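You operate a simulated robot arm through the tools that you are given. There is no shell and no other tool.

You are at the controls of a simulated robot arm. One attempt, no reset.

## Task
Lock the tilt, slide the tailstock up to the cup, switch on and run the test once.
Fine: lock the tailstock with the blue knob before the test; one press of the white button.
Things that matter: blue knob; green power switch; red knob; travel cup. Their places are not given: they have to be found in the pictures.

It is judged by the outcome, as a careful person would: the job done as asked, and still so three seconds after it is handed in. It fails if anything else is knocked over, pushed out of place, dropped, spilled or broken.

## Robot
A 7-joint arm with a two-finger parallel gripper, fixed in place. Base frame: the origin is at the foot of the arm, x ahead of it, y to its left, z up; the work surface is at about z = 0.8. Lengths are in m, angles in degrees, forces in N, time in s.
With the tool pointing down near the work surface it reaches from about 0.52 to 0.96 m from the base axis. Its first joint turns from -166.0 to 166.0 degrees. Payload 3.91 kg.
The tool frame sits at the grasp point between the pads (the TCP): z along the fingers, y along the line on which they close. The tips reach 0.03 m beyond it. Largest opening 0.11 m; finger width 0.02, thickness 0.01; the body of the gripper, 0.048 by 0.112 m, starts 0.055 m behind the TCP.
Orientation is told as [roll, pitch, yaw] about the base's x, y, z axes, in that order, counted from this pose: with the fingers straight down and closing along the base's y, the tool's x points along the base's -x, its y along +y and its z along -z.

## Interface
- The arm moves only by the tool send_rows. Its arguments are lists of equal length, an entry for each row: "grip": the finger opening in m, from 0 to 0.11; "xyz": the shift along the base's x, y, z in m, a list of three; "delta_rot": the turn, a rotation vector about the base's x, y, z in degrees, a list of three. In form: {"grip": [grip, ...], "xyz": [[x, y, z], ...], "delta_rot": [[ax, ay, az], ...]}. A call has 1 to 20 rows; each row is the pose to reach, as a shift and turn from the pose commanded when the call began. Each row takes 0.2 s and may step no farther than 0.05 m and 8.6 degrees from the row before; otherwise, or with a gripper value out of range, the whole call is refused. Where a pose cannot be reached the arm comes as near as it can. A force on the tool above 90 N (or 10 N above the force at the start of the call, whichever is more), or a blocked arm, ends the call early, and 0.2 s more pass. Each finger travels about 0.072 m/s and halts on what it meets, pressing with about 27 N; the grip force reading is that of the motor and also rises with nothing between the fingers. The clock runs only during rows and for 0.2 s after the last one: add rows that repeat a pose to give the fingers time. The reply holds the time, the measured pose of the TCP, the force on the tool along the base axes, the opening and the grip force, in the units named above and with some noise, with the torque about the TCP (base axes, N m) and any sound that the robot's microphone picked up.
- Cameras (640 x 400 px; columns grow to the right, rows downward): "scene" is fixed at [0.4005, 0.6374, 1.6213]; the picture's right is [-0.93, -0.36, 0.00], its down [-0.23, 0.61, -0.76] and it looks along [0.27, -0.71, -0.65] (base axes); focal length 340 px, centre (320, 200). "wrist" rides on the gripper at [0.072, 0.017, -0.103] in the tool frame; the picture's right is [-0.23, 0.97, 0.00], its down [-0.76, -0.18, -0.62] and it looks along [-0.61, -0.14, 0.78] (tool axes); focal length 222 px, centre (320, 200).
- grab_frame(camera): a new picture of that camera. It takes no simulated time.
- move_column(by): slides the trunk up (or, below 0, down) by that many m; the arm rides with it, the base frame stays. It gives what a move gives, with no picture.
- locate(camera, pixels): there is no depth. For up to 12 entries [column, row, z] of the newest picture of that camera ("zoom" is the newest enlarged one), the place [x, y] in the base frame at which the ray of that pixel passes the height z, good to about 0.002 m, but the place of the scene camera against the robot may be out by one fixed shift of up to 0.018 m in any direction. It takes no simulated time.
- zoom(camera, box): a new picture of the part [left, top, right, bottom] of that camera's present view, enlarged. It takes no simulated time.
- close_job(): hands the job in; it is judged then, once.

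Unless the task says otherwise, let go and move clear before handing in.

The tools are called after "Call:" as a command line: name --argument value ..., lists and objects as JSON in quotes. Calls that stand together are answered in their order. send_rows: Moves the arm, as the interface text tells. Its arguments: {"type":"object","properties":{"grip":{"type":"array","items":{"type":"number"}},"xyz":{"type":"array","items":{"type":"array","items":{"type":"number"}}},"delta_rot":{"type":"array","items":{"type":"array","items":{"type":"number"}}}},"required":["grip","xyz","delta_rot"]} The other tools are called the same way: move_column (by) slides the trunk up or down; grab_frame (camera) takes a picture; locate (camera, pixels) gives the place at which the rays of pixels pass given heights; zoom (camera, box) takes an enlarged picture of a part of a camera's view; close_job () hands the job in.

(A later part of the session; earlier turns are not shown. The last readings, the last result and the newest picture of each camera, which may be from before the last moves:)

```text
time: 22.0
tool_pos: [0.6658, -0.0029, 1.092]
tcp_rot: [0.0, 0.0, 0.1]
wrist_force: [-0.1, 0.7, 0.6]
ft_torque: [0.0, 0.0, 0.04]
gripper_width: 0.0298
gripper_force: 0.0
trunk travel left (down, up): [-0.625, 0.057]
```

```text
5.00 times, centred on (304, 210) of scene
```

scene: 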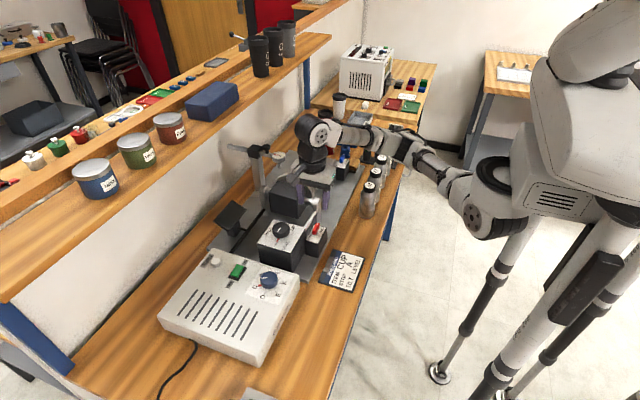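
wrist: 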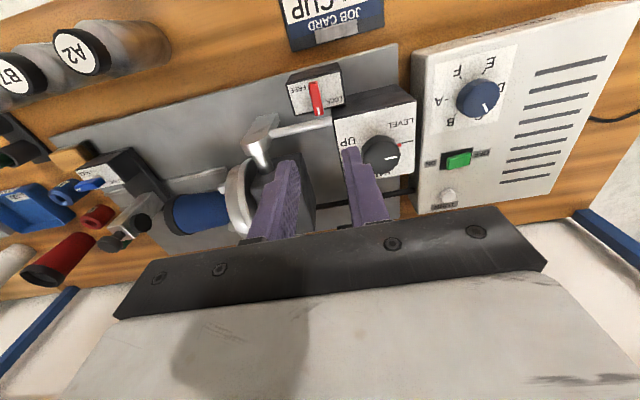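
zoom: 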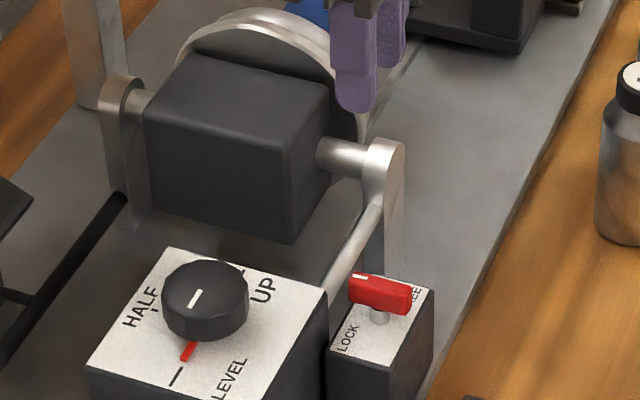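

The red lever now points to +x at LOCK. I'll zoom to check the dial pointer (LEVEL) and that the tilt head and cup look level.

Call:
zoom --camera "wrist" --box '[280, 50, 440, 170]'

Call:
zoom --camera "wrist" --box '[60, 110, 280, 270]'

Call:
zoom --camera "wrist" --box '[410, 60, 540, 220]'

```text
3.33 times, centred on (360, 110) of wrist
```

zoom: 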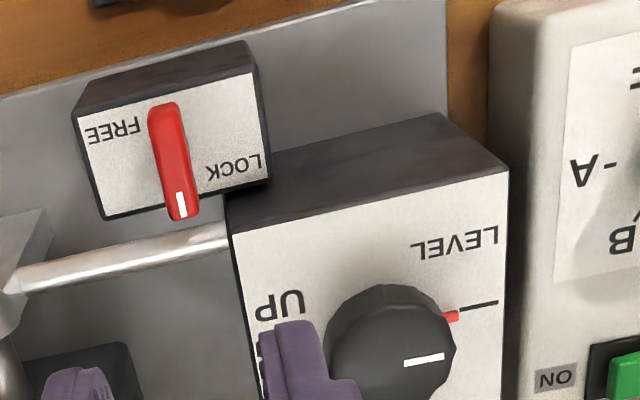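

```text
2.50 times, centred on (170, 190) of wrist
```

zoom: 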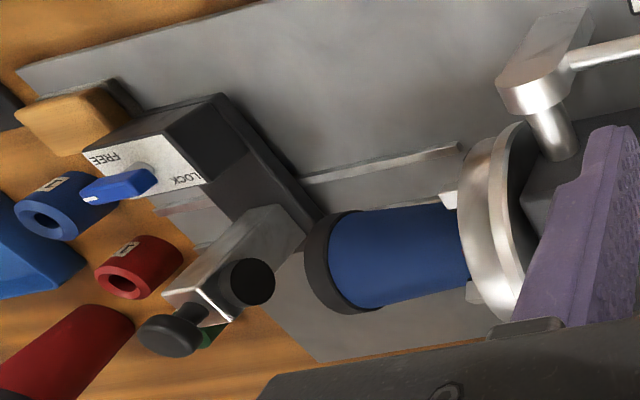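

```text
2.50 times, centred on (475, 140) of wrist
```

zoom: 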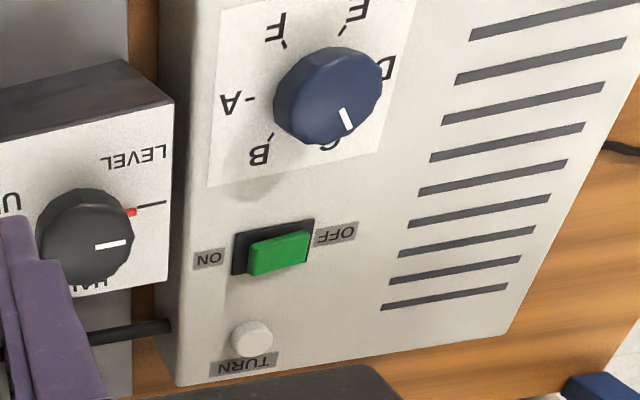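

The dial pointer is on LEVEL, the tilt is locked, and the tailstock pad faces the cup's black end with a gap of about 5 cm. I'll move behind the tailstock (its -y side) with closed fingers and take another look to fix the column position.

Call:
send_rows --grip '[0.02, 0.01, 0.0, 0.0, 0.0, 0.0, 0.0, 0.0, 0.0, 0.0, 0.0]' --xyz '[[0, -0.045, 0.01], [0, -0.09, 0.01], [0, -0.135, 0.01], [0, -0.18, 0.01], [0, -0.225, 0.01], [0, -0.27, 0.01], [0, -0.315, 0.01], [0.01, -0.36, 0.01], [0.02, -0.4, 0.01], [0.035, -0.44, 0.01], [0.05, -0.46, 0.01]]' --delta_rot '[[0, 0, 0], [0, 0, 0], [0, 0, 0], [0, 0, 0], [0, 0, 0], [0, 0, 0], [0, 0, 0], [0, 0, 0], [0, 0, 0], [0, 0, 0], [0, 0, 0]]'

Call:
grab_frame --camera "wrist"

Call:
zoom --camera "wrist" --box '[260, 80, 440, 200]'

Call:
grab_frame --camera "scene"

```text
time: 24.4
tool_pos: [0.7134, -0.4662, 1.1022]
tcp_rot: [0.0, -0.1, 0.1]
wrist_force: [-0.3, 0.0, 0.8]
ft_torque: [-0.02, -0.02, 0.0]
gripper_width: 0.0002
gripper_force: 27.0
trunk travel left (down, up): [-0.625, 0.057]
```

```text
taken
```

wrist: 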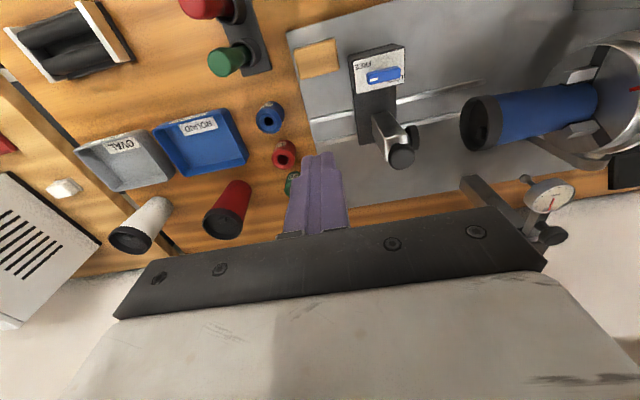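

```text
3.33 times, centred on (350, 140) of wrist
```

zoom: 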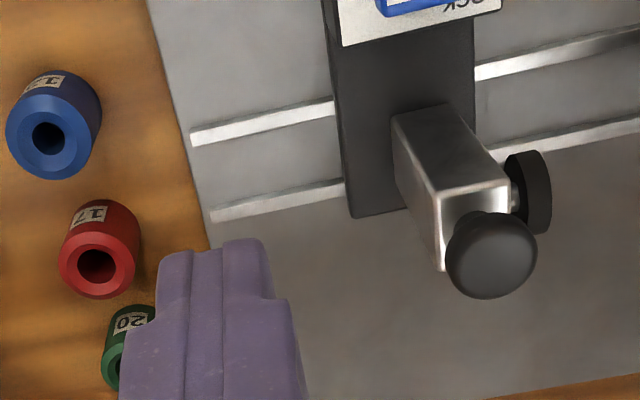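

```text
taken
```

scene: 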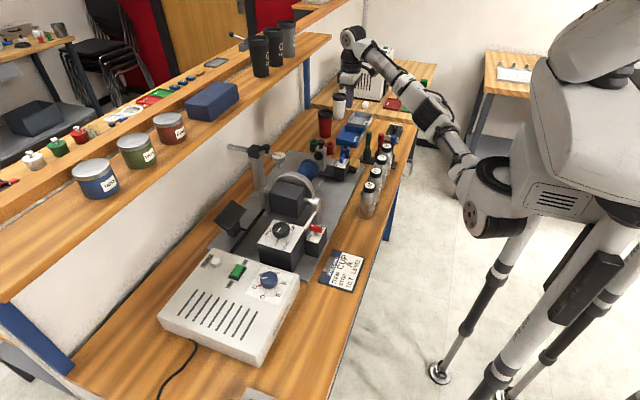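

The column's top corner is at about (385,158) and its knob at (402,159). I'll locate these at a few heights and compare them with the scene camera to fix the column and the gap to the cup.

Call:
locate --camera "zoom" --pixels '[[492, 255, 0.95], [492, 255, 0.96], [492, 255, 0.97], [435, 193, 0.93], [435, 193, 0.95], [505, 183, 0.94], [390, 115, 0.84], [350, 215, 0.84], [530, 190, 0.92]]'

Call:
locate --camera "wrist" --pixels '[[474, 124, 0.92], [474, 124, 0.9], [461, 124, 0.92], [416, 138, 0.92], [411, 138, 0.92]]'

Call:
zoom --camera "scene" --box '[284, 130, 364, 190]'

```text
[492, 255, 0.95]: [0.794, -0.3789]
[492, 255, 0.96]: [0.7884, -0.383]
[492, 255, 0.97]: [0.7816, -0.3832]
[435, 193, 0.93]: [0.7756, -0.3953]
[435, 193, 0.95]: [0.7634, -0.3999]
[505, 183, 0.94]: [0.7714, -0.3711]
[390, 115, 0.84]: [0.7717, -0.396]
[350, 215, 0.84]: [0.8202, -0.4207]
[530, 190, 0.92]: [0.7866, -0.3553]
```

```text
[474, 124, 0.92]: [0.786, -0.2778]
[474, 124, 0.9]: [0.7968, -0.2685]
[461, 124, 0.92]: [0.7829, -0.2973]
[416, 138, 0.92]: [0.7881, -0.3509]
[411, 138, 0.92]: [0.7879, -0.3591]
```

```text
6.67 times, centred on (324, 160) of scene
```

zoom: 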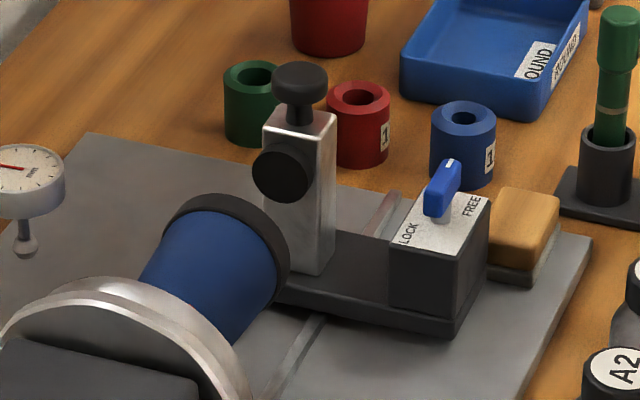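

The column's -y face is at y≈-0.396, x≈0.787, top z≈0.94; the pad face is at about -0.352 and the cup end at about -0.278, leaving a gap near 7 cm. I'll descend behind the column to TCP (0.787,-0.436,0.93).

Call:
send_rows --grip '[0.0, 0.0, 0.0, 0.0, 0.0, 0.0, 0.0]' --xyz '[[0.036, 0.01, 0.0], [0.073, 0.03, 0.0], [0.073, 0.03, -0.045], [0.073, 0.03, -0.09], [0.073, 0.03, -0.13], [0.073, 0.03, -0.16], [0.073, 0.03, -0.172]]' --delta_rot '[[0, 0, 0], [0, 0, 0], [0, 0, 0], [0, 0, 0], [0, 0, 0], [0, 0, 0], [0, 0, 0]]'

Call:
zoom --camera "wrist" --box '[220, 60, 480, 220]'

Call:
zoom --camera "scene" --box '[284, 120, 364, 180]'

```text
time: 26.0
tool_pos: [0.7891, -0.4379, 0.9332]
tcp_rot: [0.0, 0.0, 0.1]
wrist_force: [-0.1, -0.9, 0.0]
ft_torque: [-0.02, -0.02, 0.0]
gripper_width: 0.0
gripper_force: 27.1
out of reach, approached as far as the arm can: row 2
trunk travel left (down, up): [-0.625, 0.057]
```

```text
2.46 times, centred on (350, 140) of wrist
```

zoom: 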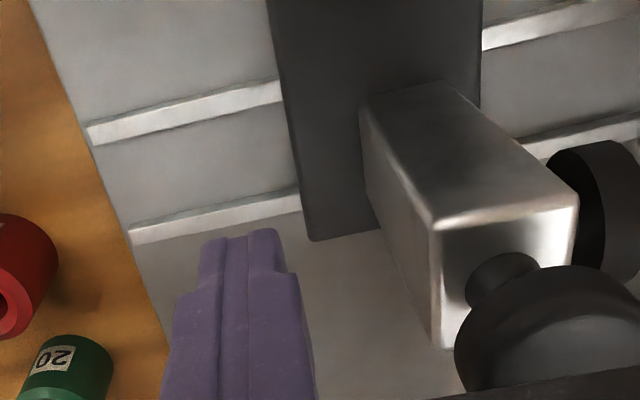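

```text
6.67 times, centred on (324, 150) of scene
```

zoom: 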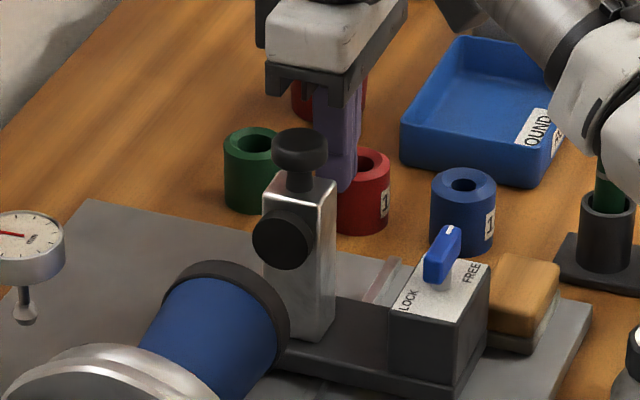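

Clearance over the column knob looks about 2 cm and the finger lines up with the column. I'll push toward +y slowly and read the force.

Call:
send_rows --grip '[0.0, 0.0, 0.0, 0.0, 0.0, 0.0]' --xyz '[[0, 0.01, 0], [0, 0.02, 0], [0, 0.027, 0], [0, 0.034, 0], [0, 0.041, 0], [0, 0.047, 0]]' --delta_rot '[[0, 0, 0], [0, 0, 0], [0, 0, 0], [0, 0, 0], [0, 0, 0], [0, 0, 0]]'

Call:
zoom --camera "wrist" --box '[220, 60, 480, 220]'

Call:
zoom --camera "scene" --box '[284, 120, 364, 180]'

```text
time: 27.4
tool_pos: [0.7881, -0.3897, 0.9325]
tcp_rot: [0.1, -0.1, 0.1]
wrist_force: [-1.4, -6.0, 0.6]
ft_torque: [0.13, -0.04, -0.02]
gripper_width: 0.0002
gripper_force: 27.1
trunk travel left (down, up): [-0.625, 0.057]
```

```text
2.46 times, centred on (350, 140) of wrist
```

zoom: 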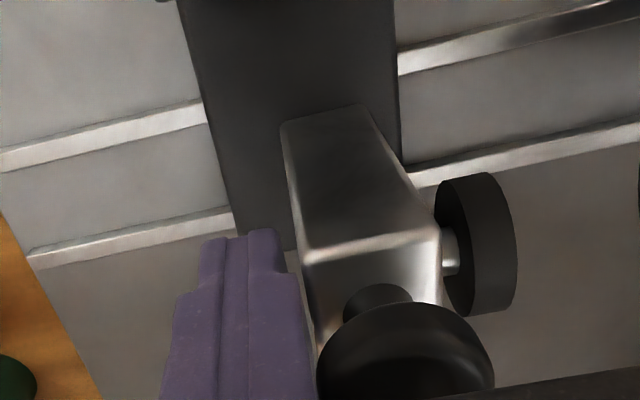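

```text
6.67 times, centred on (324, 150) of scene
```

zoom: 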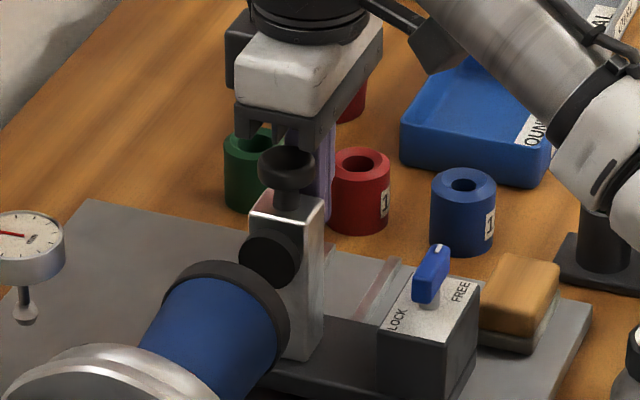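

The tailstock moves with about 6 N of friction. I'll push another 30 mm and check.

Call:
send_rows --grip '[0.0, 0.0, 0.0, 0.0, 0.0, 0.0]' --xyz '[[0, 0.006, 0], [0, 0.012, 0], [0, 0.018, 0], [0, 0.024, 0], [0, 0.03, 0], [0, 0.03, 0]]' --delta_rot '[[0, 0, 0], [0, 0, 0], [0, 0, 0], [0, 0, 0], [0, 0, 0], [0, 0, 0]]'

Call:
grab_frame --camera "wrist"

Call:
zoom --camera "scene" --box '[284, 120, 364, 180]'

```text
time: 28.8
tool_pos: [0.7879, -0.3599, 0.9309]
tcp_rot: [0.0, 0.1, 0.1]
wrist_force: [0.0, -4.4, 1.9]
ft_torque: [0.13, 0.0, -0.01]
gripper_width: 0.0001
gripper_force: 27.0
trunk travel left (down, up): [-0.625, 0.057]
```

```text
taken
```

wrist: 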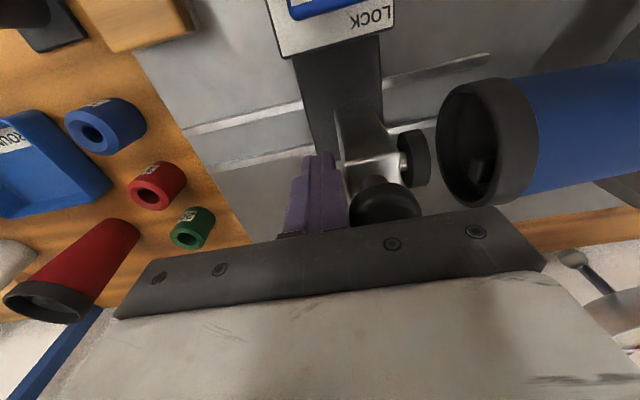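

```text
6.67 times, centred on (324, 150) of scene
```

zoom: 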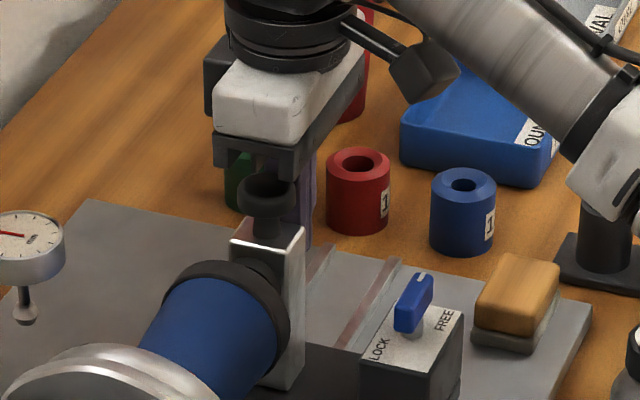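

The cup end is at y≈-0.271 and the pad at about -0.304, coaxial at z≈0.918, so about 3 cm remain. I'll push 20 mm more.

Call:
send_rows --grip '[0.0, 0.0, 0.0, 0.0, 0.0, 0.0]' --xyz '[[0, 0.005, 0], [0, 0.01, 0], [0, 0.014, 0], [0, 0.018, 0], [0, 0.02, 0], [0, 0.02, 0]]' --delta_rot '[[0, 0, 0], [0, 0, 0], [0, 0, 0], [0, 0, 0], [0, 0, 0], [0, 0, 0]]'

Call:
grab_frame --camera "wrist"

Call:
zoom --camera "wrist" --box '[300, 60, 540, 220]'

Call:
zoom --camera "scene" --box '[284, 120, 364, 180]'

```text
time: 30.2
tool_pos: [0.786, -0.3409, 0.9323]
tcp_rot: [0.0, 0.0, 0.1]
wrist_force: [-3.9, -4.7, -2.3]
ft_torque: [0.1, -0.04, 0.02]
gripper_width: 0.0001
gripper_force: 27.0
trunk travel left (down, up): [-0.625, 0.057]
```

```text
taken
```

wrist: 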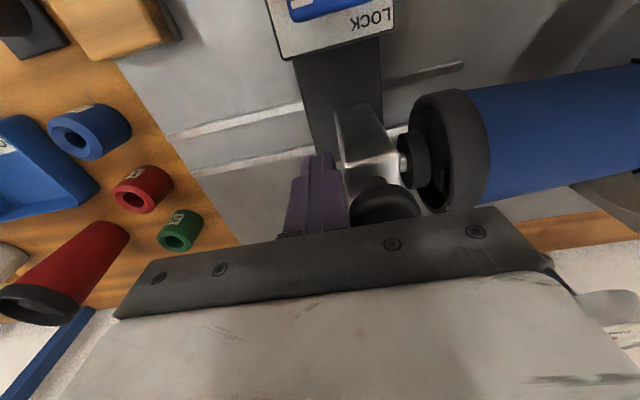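

```text
2.50 times, centred on (420, 140) of wrist
```

zoom: 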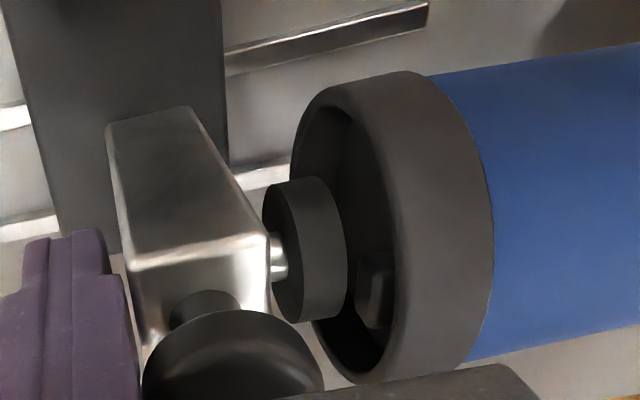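

```text
6.67 times, centred on (324, 150) of scene
```

zoom: 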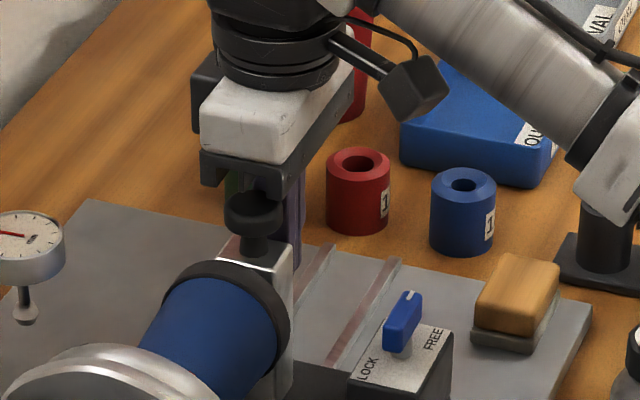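

The pad is about to enter the recess of the cup's lid. I'll continue in small 2 mm steps and watch for a force rise.

Call:
send_rows --grip '[0.0, 0.0, 0.0, 0.0]' --xyz '[[0, 0.002, 0], [0, 0.004, 0], [0, 0.006, 0], [0, 0.006, 0]]' --delta_rot '[[0, 0, 0], [0, 0, 0], [0, 0, 0], [0, 0, 0]]'

Call:
zoom --camera "wrist" --box '[300, 60, 540, 220]'

```text
time: 31.2
tool_pos: [0.7867, -0.337, 0.9322]
tcp_rot: [-0.1, -0.1, -0.1]
wrist_force: [6.7, -23.0, 5.2]
ft_torque: [0.6, 0.16, -0.15]
gripper_width: 0.0002
gripper_force: 26.7
trunk travel left (down, up): [-0.625, 0.057]
```

```text
2.50 times, centred on (420, 140) of wrist
```

zoom: 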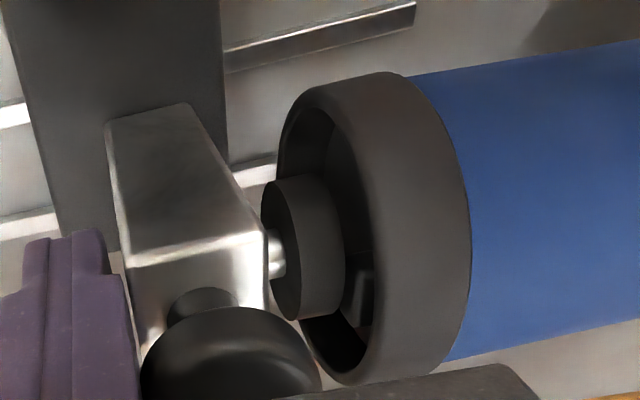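

Force jumped from about -5 to -23 N, so the pad has met the cup. I'll press 1 mm more to see whether it is firm contact.

Call:
send_rows --grip '[0.0, 0.0, 0.0]' --xyz '[[0, 0.001, 0], [0, 0.001, 0], [0, 0.001, 0]]' --delta_rot '[[0, 0, 0], [0, 0, 0], [0, 0, 0]]'

Call:
zoom --camera "wrist" --box '[360, 90, 460, 220]'

Call:
zoom --camera "scene" --box '[284, 120, 364, 180]'

```text
time: 32.0
tool_pos: [0.7858, -0.3365, 0.9324]
tcp_rot: [0.0, -0.1, -0.1]
wrist_force: [10.0, -32.5, 7.2]
ft_torque: [0.89, 0.2, -0.25]
gripper_width: 0.0
gripper_force: 27.3
trunk travel left (down, up): [-0.625, 0.057]
```

```text
3.08 times, centred on (410, 155) of wrist
```

zoom: 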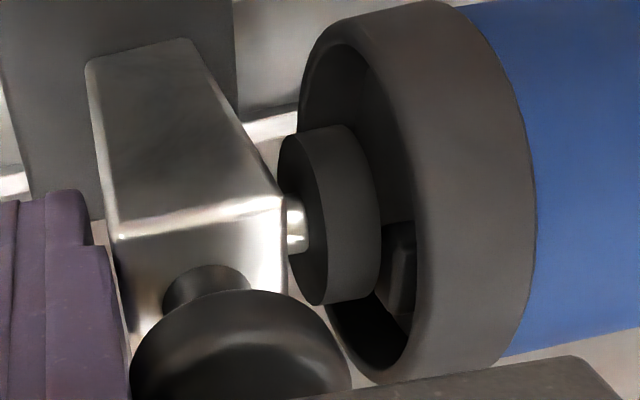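

```text
6.67 times, centred on (324, 150) of scene
```

zoom: 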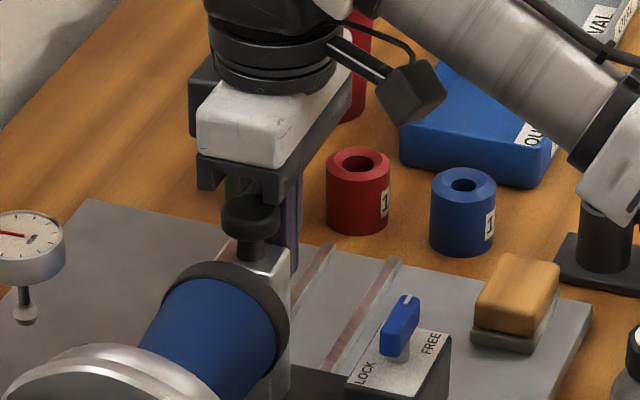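

Contact is firm: 1 mm more gave 10 N extra with almost no motion. The tailstock is up to the cup, so I'll back off, rise, and look.

Call:
send_rows --grip '[0.0, 0.0, 0.0, 0.0, 0.0, 0.0, 0.0, 0.0]' --xyz '[[0, -0.002, 0], [0, -0.01, 0], [0, -0.025, 0], [0, -0.035, 0.02], [0, -0.035, 0.06], [0, -0.035, 0.1], [-0.04, -0.035, 0.12], [-0.08, -0.035, 0.14]]' --delta_rot '[[0, 0, 0], [0, 0, 0], [0, 0, 0], [0, 0, 0], [0, 0, 0], [0, 0, 0], [0, 0, 0], [0, 0, 0]]'

Call:
grab_frame --camera "wrist"

Call:
zoom --camera "wrist" --box '[260, 60, 460, 200]'

Call:
zoom --camera "scene" --box '[284, 130, 364, 190]'

```text
time: 33.8
tool_pos: [0.7032, -0.3679, 1.0713]
tcp_rot: [0.1, 0.0, 0.1]
wrist_force: [-1.4, 0.5, 0.1]
ft_torque: [0.0, -0.03, 0.0]
gripper_width: 0.0
gripper_force: 26.5
trunk travel left (down, up): [-0.625, 0.057]
```

```text
taken
```

wrist: 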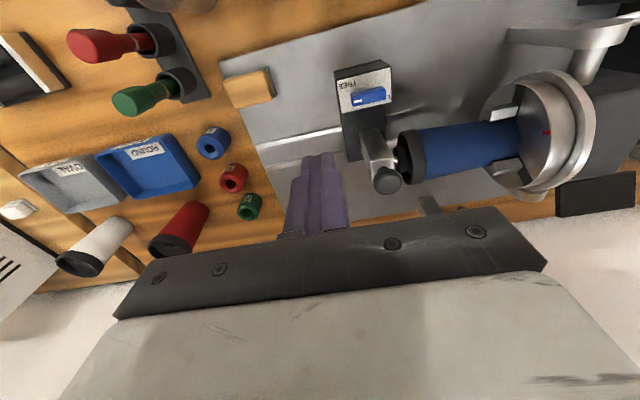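

```text
2.86 times, centred on (360, 130) of wrist
```

zoom: 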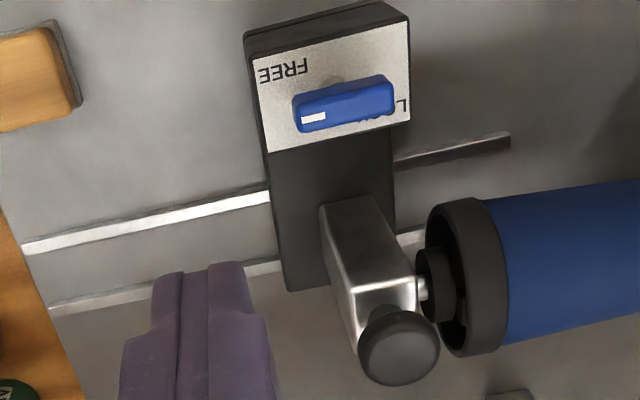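

```text
6.67 times, centred on (324, 160) of scene
```

zoom: 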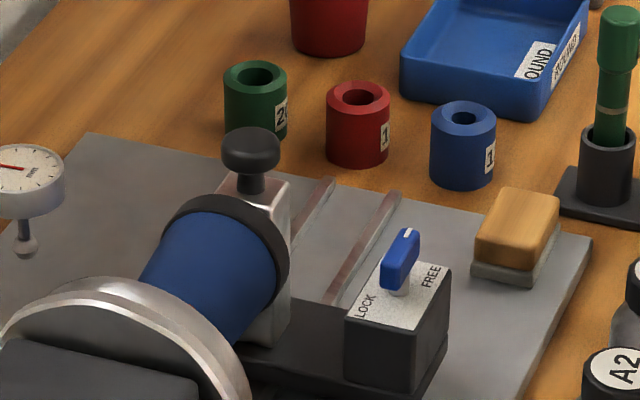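

The pad sits against the lid inside the rim, and it stayed there. Now I'll locate the blue lever's new place from its plate corners.

Call:
locate --camera "wrist" --pixels '[[336.2, 80, 0.885], [390.5, 66.3, 0.885], [392.2, 102.7, 0.885], [341.8, 113.2, 0.885], [369, 95.7, 0.91], [353, 101, 0.91], [384, 92, 0.91]]'

```text
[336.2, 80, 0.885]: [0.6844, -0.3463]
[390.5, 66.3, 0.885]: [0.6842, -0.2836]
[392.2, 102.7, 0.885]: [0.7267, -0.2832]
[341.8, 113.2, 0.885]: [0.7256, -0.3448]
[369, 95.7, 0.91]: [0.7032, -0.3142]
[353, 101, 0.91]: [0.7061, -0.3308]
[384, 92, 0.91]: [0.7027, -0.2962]
```

The blue lever's axis is at about (0.7045,-0.314). I'll move above it, turn the gripper -90° and open to 0.03.

Call:
send_rows --grip '[0.01, 0.02, 0.03, 0.03, 0.03, 0.03, 0.03, 0.03, 0.03, 0.03, 0.03, 0.03, 0.03]' --xyz '[[0.001, 0.01, 0], [0.001, 0.02, 0], [0.001, 0.03, 0], [0.001, 0.04, 0], [0.001, 0.05, 0], [0.001, 0.054, 0], [0.001, 0.054, 0], [0.001, 0.054, 0], [0.001, 0.054, 0], [0.001, 0.054, 0], [0.001, 0.054, 0], [0.001, 0.054, -0.03], [0.001, 0.054, -0.06]]' --delta_rot '[[0, 0, -8], [0, 0, -16], [0, 0, -24], [0, 0, -32], [0, 0, -40], [0, 0, -48], [0, 0, -56], [0, 0, -64], [0, 0, -72], [0, 0, -80], [0, 0, -88], [0, 0, -90], [0, 0, -90]]'

Call:
grab_frame --camera "wrist"

Call:
zoom --camera "wrist" --box '[240, 60, 400, 160]'

Call:
grab_frame --camera "scene"

```text
time: 36.6
tool_pos: [0.7084, -0.314, 1.0119]
tcp_rot: [0.0, 0.1, -90.0]
wrist_force: [0.1, 0.0, -0.9]
ft_torque: [-0.01, -0.03, -0.03]
gripper_width: 0.0297
gripper_force: 0.0
trunk travel left (down, up): [-0.625, 0.057]
```

```text
taken
```

wrist: 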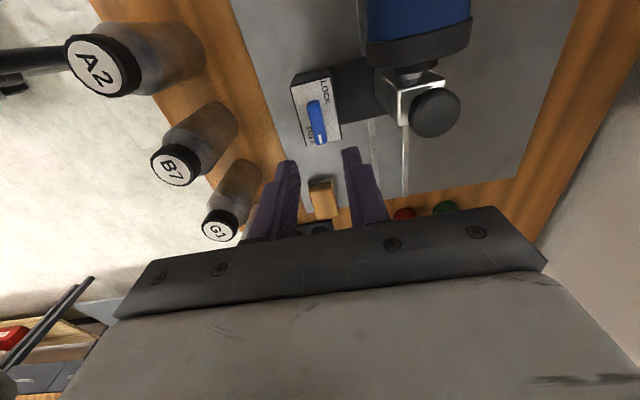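

```text
4.00 times, centred on (320, 110) of wrist
```

zoom: 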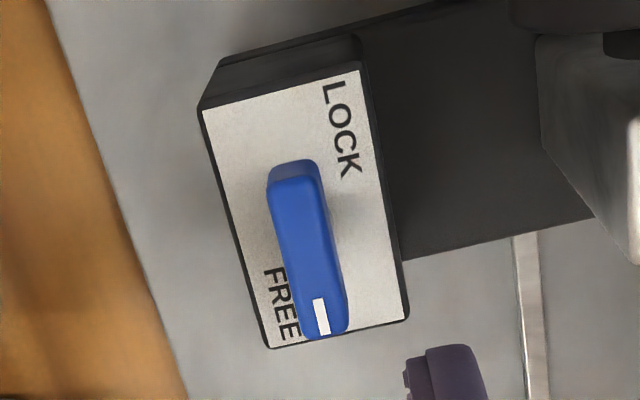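

```text
taken
```

scene: 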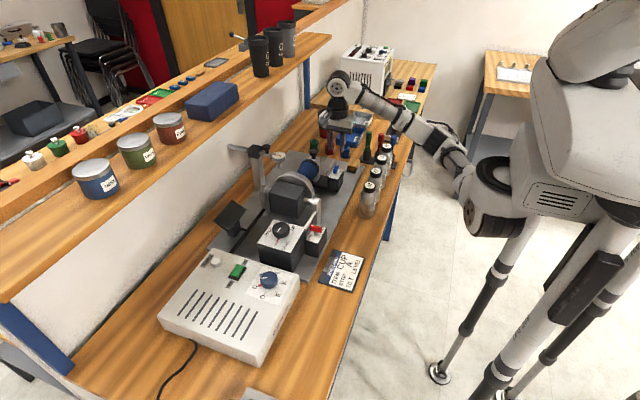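

Call:
locate --camera "wrist" --pixels '[[290.5, 87.5, 0.885], [330, 77.5, 0.885], [342, 139.5, 0.885], [307.5, 147, 0.885], [313.5, 106, 0.91], [320, 140, 0.91], [316, 122, 0.91]]'

```text
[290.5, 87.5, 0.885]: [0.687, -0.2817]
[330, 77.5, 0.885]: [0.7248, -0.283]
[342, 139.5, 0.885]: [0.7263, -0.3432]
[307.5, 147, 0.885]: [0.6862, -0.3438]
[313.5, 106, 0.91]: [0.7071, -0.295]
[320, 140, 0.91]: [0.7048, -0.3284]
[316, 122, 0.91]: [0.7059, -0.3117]
```

The plate centre comes out at (0.706,-0.313), consistent with the earlier fix. I'll descend to the same grasp height as on the red lever, in two stages.

Call:
send_rows --grip '[0.028, 0.028, 0.028, 0.028, 0.028, 0.028]' --xyz '[[-0.0028, 0.001, -0.02], [-0.0028, 0.001, -0.04], [-0.0028, 0.001, -0.06], [-0.0028, 0.001, -0.075], [-0.0028, 0.001, -0.084], [-0.0028, 0.001, -0.084]]' --delta_rot '[[0, 0, 0], [0, 0, 0], [0, 0, 0], [0, 0, 0], [0, 0, 0], [0, 0, 0]]'

Call:
zoom --camera "wrist" --box '[240, 100, 400, 200]'

Call:
zoom --camera "scene" --box '[284, 120, 364, 190]'

```text
time: 38.0
tool_pos: [0.707, -0.3132, 0.9269]
tcp_rot: [0.0, 0.0, -89.9]
wrist_force: [-0.1, 0.2, -0.5]
ft_torque: [-0.01, 0.02, -0.02]
gripper_width: 0.028
gripper_force: 0.1
trunk travel left (down, up): [-0.625, 0.057]
```

```text
4.00 times, centred on (320, 150) of wrist
```

zoom: 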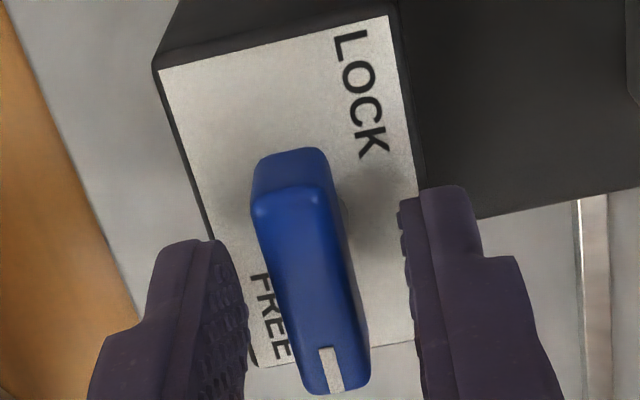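

```text
5.71 times, centred on (324, 155) of scene
```

zoom: 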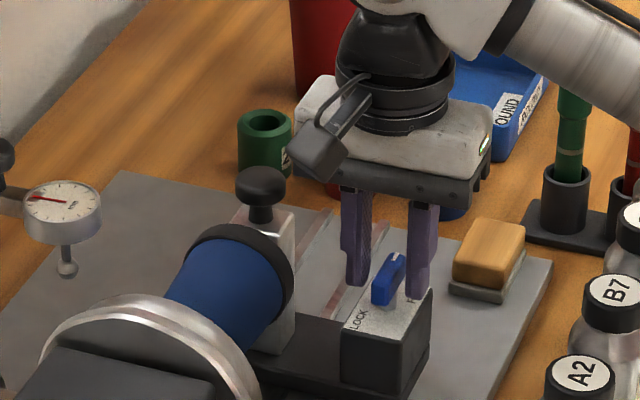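

The picture matches the red-lever alignment almost exactly, so I'll apply the same 2.5 mm shift to -x, lower 3 mm and close.

Call:
send_rows --grip '[0.028, 0.022, 0.014, 0.006, 0.004, 0.004, 0.004]' --xyz '[[-0.0025, 0, -0.003], [-0.0025, 0, -0.003], [-0.0025, 0, -0.003], [-0.0025, 0, -0.003], [-0.0025, 0, -0.003], [-0.0025, 0, -0.003], [-0.0025, 0, -0.003]]' --delta_rot '[[0, 0, 0], [0, 0, 0], [0, 0, 0], [0, 0, 0], [0, 0, 0], [0, 0, 0], [0, 0, 0]]'

Call:
zoom --camera "wrist" --box '[240, 100, 400, 200]'

```text
time: 39.6
tool_pos: [0.7051, -0.3126, 0.9225]
tcp_rot: [0.1, 0.0, -89.9]
wrist_force: [21.3, -3.3, 4.7]
ft_torque: [-0.24, -0.45, -0.04]
gripper_width: 0.0145
gripper_force: 9.6
trunk travel left (down, up): [-0.625, 0.057]
```

```text
4.00 times, centred on (320, 150) of wrist
```

zoom: 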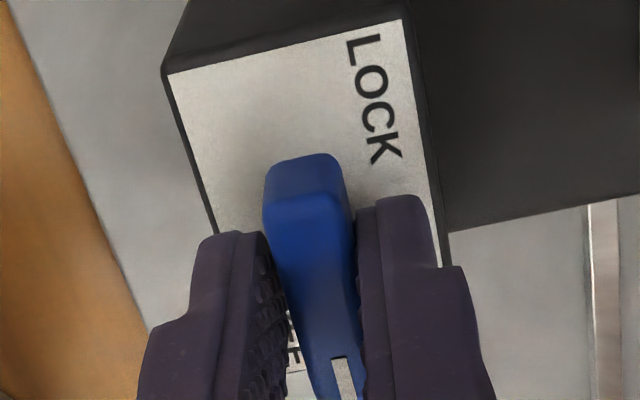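

Now +21 N in x means the +x finger touched first. I'll shift back by 1.5 mm and let the grip close.

Call:
send_rows --grip '[0.004, 0.004, 0.004, 0.004]' --xyz '[[0.0008, 0, 0], [0.0015, 0, 0], [0.0015, 0, 0], [0.0015, 0, 0]]' --delta_rot '[[0, 0, 0], [0, 0, 0], [0, 0, 0], [0, 0, 0]]'

```text
time: 40.6
tool_pos: [0.7057, -0.3121, 0.9238]
tcp_rot: [0.0, 0.0, -89.9]
wrist_force: [17.8, 2.7, 4.0]
ft_torque: [0.22, -0.46, 0.01]
gripper_width: 0.0128
gripper_force: 9.2
trunk travel left (down, up): [-0.625, 0.057]
```

Call:
send_rows --grip '[0.004, 0.004, 0.004, 0.004]' --xyz '[[0.0008, 0, 0], [0.0012, 0, 0], [0.0012, 0, 0], [0.0012, 0, 0]]' --delta_rot '[[0, 0, 0], [0, 0, 0], [0, 0, 0], [0, 0, 0]]'

```text
time: 41.6
tool_pos: [0.7057, -0.3133, 0.9234]
tcp_rot: [0.0, 0.1, -89.9]
wrist_force: [16.5, 2.6, -3.7]
ft_torque: [0.28, -0.43, -0.02]
gripper_width: 0.0121
gripper_force: 8.4
trunk travel left (down, up): [-0.625, 0.057]
```

The width keeps shrinking as I centre (0.0121 now). One more millimetre should bring both fingers onto the bar.

Call:
send_rows --grip '[0.004, 0.004, 0.004, 0.004]' --xyz '[[0.0006, 0, 0], [0.001, 0, 0], [0.001, 0, 0], [0.001, 0, 0]]' --delta_rot '[[0, 0, 0], [0, 0, 0], [0, 0, 0], [0, 0, 0]]'

Call:
zoom --camera "wrist" --box '[240, 100, 400, 200]'

```text
time: 42.6
tool_pos: [0.7054, -0.3146, 0.9231]
tcp_rot: [-0.2, -0.1, -90.1]
wrist_force: [-6.1, -0.1, -16.8]
ft_torque: [-1.0, -0.3, 0.01]
gripper_width: 0.0118
gripper_force: 44.4
trunk travel left (down, up): [-0.625, 0.057]
```

```text
4.00 times, centred on (320, 150) of wrist
```

zoom: 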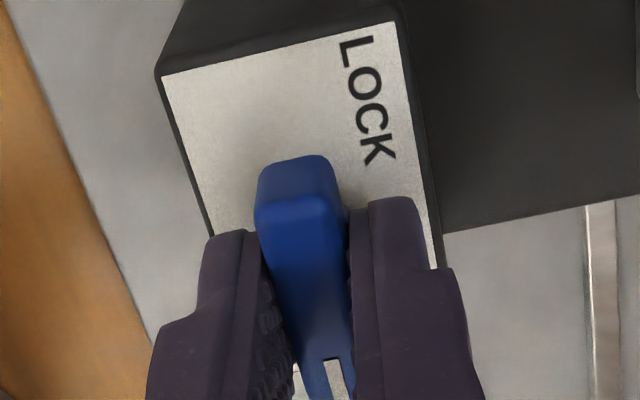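

Both fingers hold the blue bar (0.0118, 44 N) with little side force. I'll turn +90° in stages, with a 1 mm bias to +y so the tailstock stays against the cup.

Call:
send_rows --grip '[0.004, 0.004, 0.004, 0.004, 0.004, 0.004]' --xyz '[[0, 0.0005, 0], [-0.0003, 0.001, -0.0005], [-0.0003, 0.001, -0.0005], [-0.0003, 0.001, -0.0005], [-0.0003, 0.001, -0.0005], [-0.0003, 0.001, -0.0005]]' --delta_rot '[[0, 0, 0], [0, 0, 6], [0, 0, 12], [0, 0, 18], [0, 0, 24], [0, 0, 30]]'

Call:
zoom --camera "scene" --box '[284, 120, 364, 190]'

```text
time: 44.0
tool_pos: [0.7062, -0.3128, 0.9245]
tcp_rot: [0.1, 0.0, -59.8]
wrist_force: [-10.5, -4.6, -11.6]
ft_torque: [-0.73, -0.27, 0.01]
gripper_width: 0.0118
gripper_force: 44.9
trunk travel left (down, up): [-0.625, 0.057]
```

```text
5.71 times, centred on (324, 155) of scene
```

zoom: 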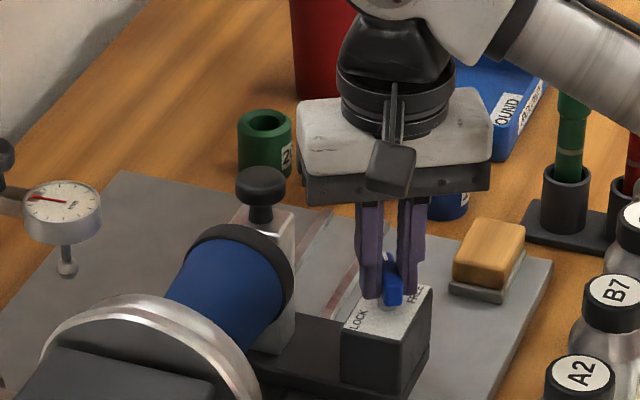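

The lever turns freely. The -4.6 N in y is only friction, so I'll add a bit more +y bias while continuing to turn.

Call:
send_rows --grip '[0.004, 0.004, 0.004, 0.004, 0.004, 0.004]' --xyz '[[-0.0003, 0.0005, 0], [-0.0003, 0.001, 0], [-0.0003, 0.0015, 0], [-0.0003, 0.002, 0], [-0.0003, 0.002, 0], [-0.0003, 0.002, 0]]' --delta_rot '[[0, 0, 6], [0, 0, 12], [0, 0, 18], [0, 0, 24], [0, 0, 30], [0, 0, 36]]'

```text
time: 45.4
tool_pos: [0.7063, -0.3114, 0.9241]
tcp_rot: [0.0, -0.1, -24.1]
wrist_force: [9.7, -31.0, -5.3]
ft_torque: [-0.4, -0.23, -0.02]
gripper_width: 0.0119
gripper_force: 44.9
trunk travel left (down, up): [-0.625, 0.057]
```

Now -31 N in y shows the pad pressed firmly on the cup. I'll keep the position and finish the turn to the stop.

Call:
send_rows --grip '[0.004, 0.004, 0.004, 0.004, 0.004, 0.004]' --xyz '[[0, 0, 0], [0.0003, 0, 0], [0.0003, 0, 0], [0.0003, 0, 0], [0.0003, 0, 0], [0.0003, 0, 0]]' --delta_rot '[[0, 0, 6], [0, 0, 12], [0, 0, 18], [0, 0, 22], [0, 0, 26], [0, 0, 28]]'

Call:
zoom --camera "wrist" --box '[240, 100, 400, 200]'

Call:
zoom --camera "scene" --box '[284, 120, 364, 190]'

```text
time: 46.8
tool_pos: [0.7066, -0.3113, 0.9241]
tcp_rot: [-0.1, 0.0, 3.9]
wrist_force: [8.8, -25.0, 1.0]
ft_torque: [-0.45, -0.69, -1.03]
gripper_width: 0.0128
gripper_force: 44.7
trunk travel left (down, up): [-0.625, 0.057]
```

```text
4.00 times, centred on (320, 150) of wrist
```

zoom: 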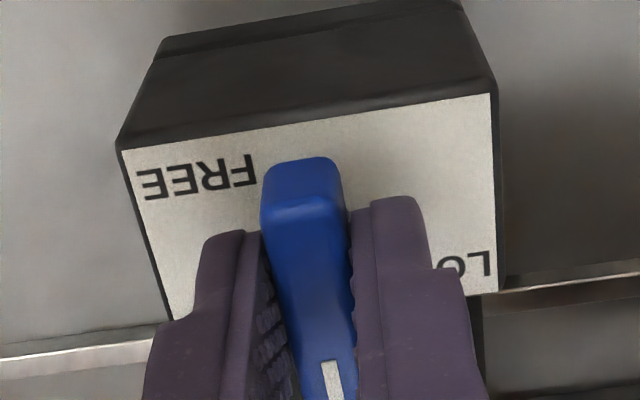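

```text
5.71 times, centred on (324, 155) of scene
```

zoom: 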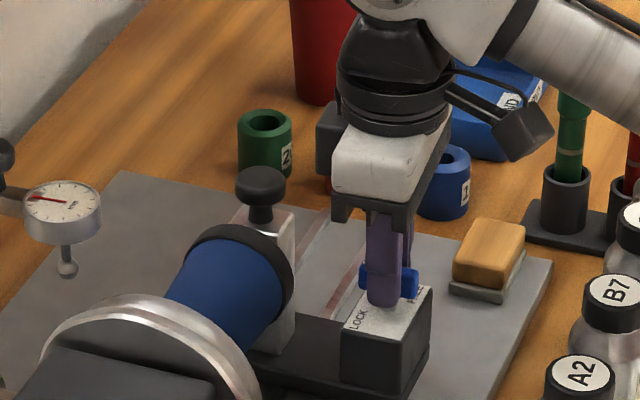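

The stop is reached (torque -1.0 N·m), so the blue lever is at LOCK with the pad on the cup. I'll relax, open and lift clear.

Call:
send_rows --grip '[0.004, 0.012, 0.022, 0.03, 0.03, 0.03, 0.03, 0.03, 0.03, 0.03, 0.03]' --xyz '[[0, -0.0005, 0], [0, -0.0005, 0.0], [0, -0.0005, 0.0], [0, -0.0005, 0.0], [0, -0.0005, 0.0], [0, -0.0005, 0.001], [0, -0.0005, 0.02], [0, -0.0005, 0.05], [-0.01, 0, 0.09], [-0.02, 0, 0.13], [-0.03, 0, 0.17]]' --delta_rot '[[0, 0, -3.5], [0, 0, -3.5], [0, 0, -3.5], [0, 0, -3.5], [0, 0, -3.5], [0, 0, -3.5], [0, 0, -3.5], [0, 0, -3.5], [0, 0, -4], [0, 0, -4], [0, 0, -4]]'

Call:
grab_frame --camera "wrist"

Call:
zoom --camera "wrist" --box '[280, 60, 480, 200]'

Call:
zoom --camera "scene" --box '[284, 120, 364, 190]'

```text
time: 49.2
tool_pos: [0.6769, -0.3065, 1.0949]
tcp_rot: [0.1, 0.0, 0.1]
wrist_force: [-0.7, -0.7, 0.1]
ft_torque: [-0.05, 0.0, 0.05]
gripper_width: 0.0301
gripper_force: 0.0
trunk travel left (down, up): [-0.625, 0.057]
```

```text
taken
```

wrist: 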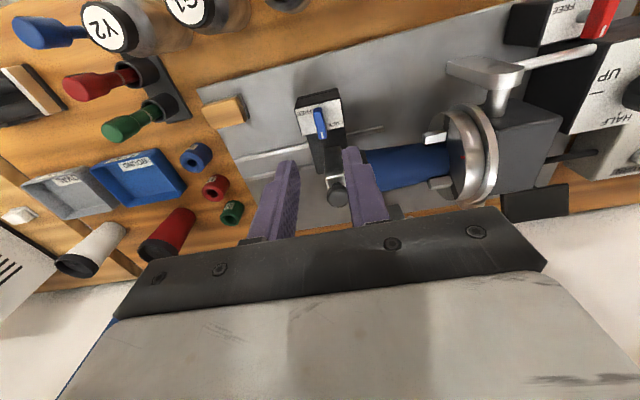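

```text
2.86 times, centred on (380, 130) of wrist
```

zoom: 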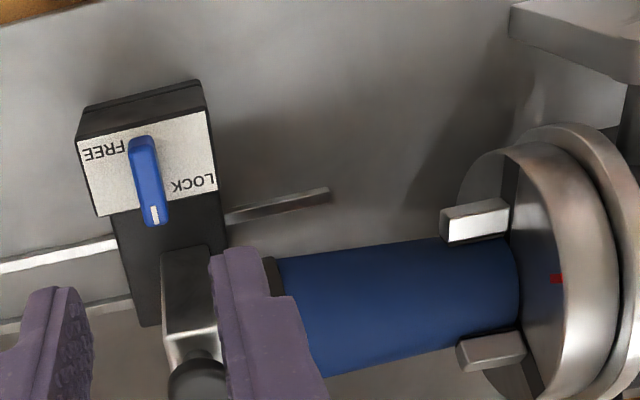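

```text
5.71 times, centred on (324, 155) of scene
```

zoom: 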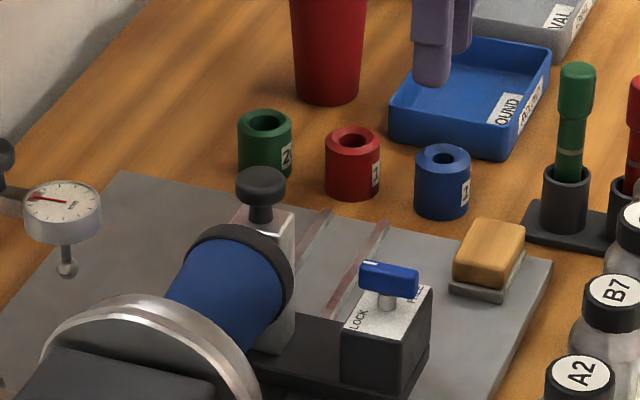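

Both levers are at LOCK and the tailstock is still against the cup. Next is the power switch: I'll travel to the control box with closed fingers and look closely.

Call:
send_rows --grip '[0.02, 0.01, 0.0, 0.0, 0.0, 0.0, 0.0, 0.0, 0.0, 0.0, 0.0, 0.0]' --xyz '[[0, 0.045, 0], [0, 0.09, 0], [0, 0.135, 0], [0, 0.18, 0], [0, 0.225, 0], [0, 0.27, 0], [0, 0.315, 0], [0, 0.36, 0], [0, 0.405, 0], [0.015, 0.445, 0], [0.03, 0.48, 0], [0.043, 0.497, 0]]' --delta_rot '[[0, 0, 0], [0, 0, 0], [0, 0, 0], [0, 0, 0], [0, 0, 0], [0, 0, 0], [0, 0, 0], [0, 0, 0], [0, 0, 0], [0, 0, 0], [0, 0, 0], [0, 0, 0]]'

Call:
grab_frame --camera "wrist"

Call:
zoom --camera "wrist" --box '[240, 60, 420, 180]'

Call:
grab_frame --camera "scene"

```text
time: 51.8
tool_pos: [0.7178, 0.1896, 1.093]
tcp_rot: [0.0, 0.0, 0.1]
wrist_force: [0.0, -0.1, 0.6]
ft_torque: [0.0, 0.01, 0.0]
gripper_width: 0.0
gripper_force: 26.9
trunk travel left (down, up): [-0.625, 0.057]
```

```text
taken
```

wrist: 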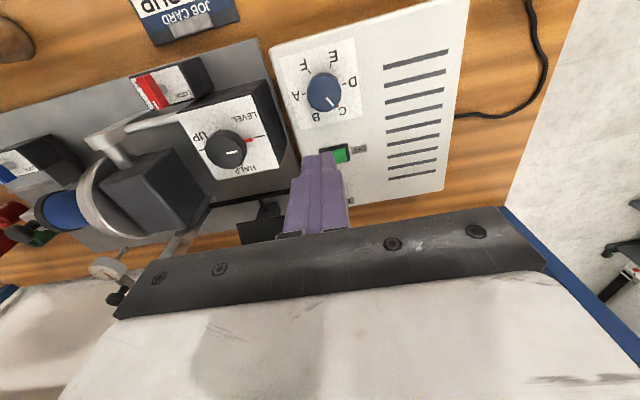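

```text
3.33 times, centred on (330, 120) of wrist
```

zoom: 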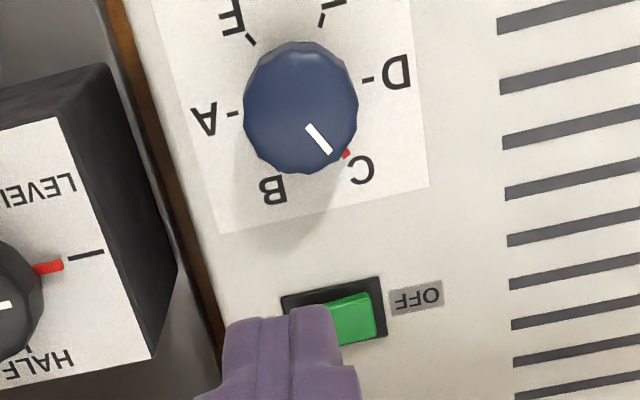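

```text
taken
```

scene: 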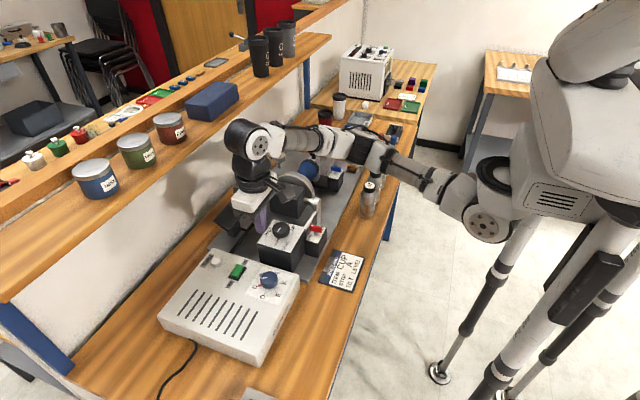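

Fingers partly hide the switch at (340,155). I'll shift 5 cm to +y for a clear wrist view and zoom the scene camera on the switch and button.

Call:
send_rows --grip '[0.0, 0.0]' --xyz '[[0.01, 0.04, 0], [0.03, 0.07, 0]]' --delta_rot '[[0, 0, 0], [0, 0, 0]]'

Call:
grab_frame --camera "wrist"

Call:
zoom --camera "wrist" --box '[220, 100, 340, 200]'

Call:
zoom --camera "scene" --box '[200, 250, 264, 290]'

```text
time: 52.4
tool_pos: [0.7484, 0.2569, 1.0941]
tcp_rot: [0.1, 0.0, -0.1]
wrist_force: [-0.1, 0.1, -0.1]
ft_torque: [-0.03, 0.0, 0.0]
gripper_width: 0.0
gripper_force: 26.9
trunk travel left (down, up): [-0.625, 0.057]
```

```text
taken
```

wrist: 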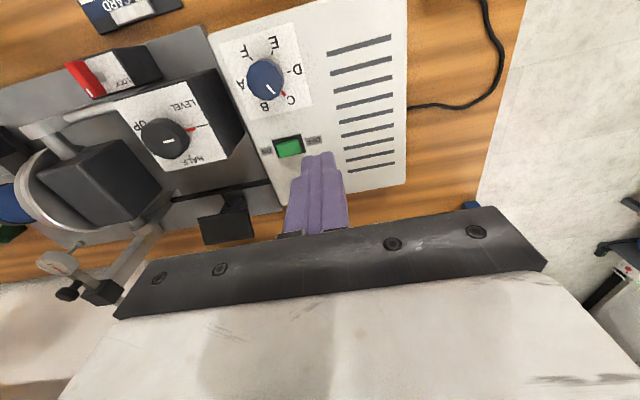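

```text
4.00 times, centred on (280, 150) of wrist
```

zoom: 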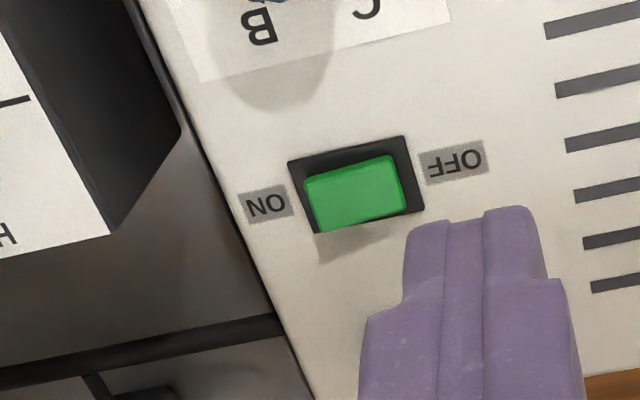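

```text
10.00 times, centred on (232, 270) of scene
```

zoom: 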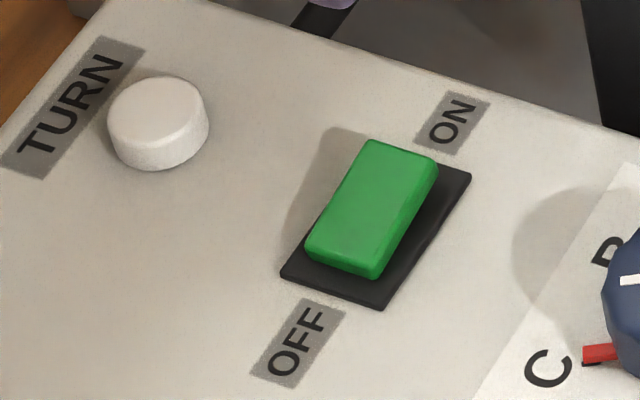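

The rocker's ON end (-y side) is raised with a shadow, so I press there. Triangulating the OFF label between two views gives a panel height of about 0.872. I'll locate the features.

Call:
zoom --camera "wrist" --box '[220, 100, 340, 200]'

Call:
locate --camera "wrist" --pixels '[[272, 140.5, 0.872], [301.25, 133.75, 0.872], [306, 152.5, 0.872], [278, 158.75, 0.872], [266, 151, 0.872], [313.25, 140, 0.872], [278.5, 151, 0.885], [297, 144, 0.88]]'

Call:
locate --camera "scene" --pixels '[[239.5, 269.5, 0.88], [215.5, 261.5, 0.885], [215.5, 262.5, 0.872], [245, 262, 0.872], [230, 284, 0.872]]'

```text
4.00 times, centred on (280, 150) of wrist
```

zoom: 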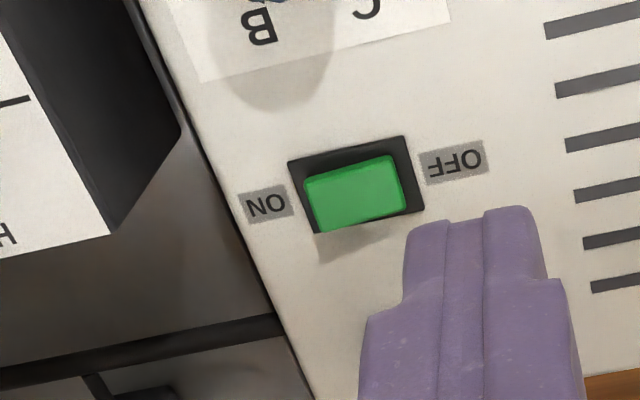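

```text
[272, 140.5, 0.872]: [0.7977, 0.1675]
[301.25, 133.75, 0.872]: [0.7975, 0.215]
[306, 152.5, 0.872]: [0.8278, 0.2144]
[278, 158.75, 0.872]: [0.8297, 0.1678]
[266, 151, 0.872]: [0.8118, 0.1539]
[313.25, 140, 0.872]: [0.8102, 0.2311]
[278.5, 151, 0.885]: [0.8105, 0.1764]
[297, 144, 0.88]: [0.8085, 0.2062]
```

```text
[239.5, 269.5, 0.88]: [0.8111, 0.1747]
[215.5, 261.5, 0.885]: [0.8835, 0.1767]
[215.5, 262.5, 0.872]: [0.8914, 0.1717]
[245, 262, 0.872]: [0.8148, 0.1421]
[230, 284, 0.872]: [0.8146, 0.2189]
```

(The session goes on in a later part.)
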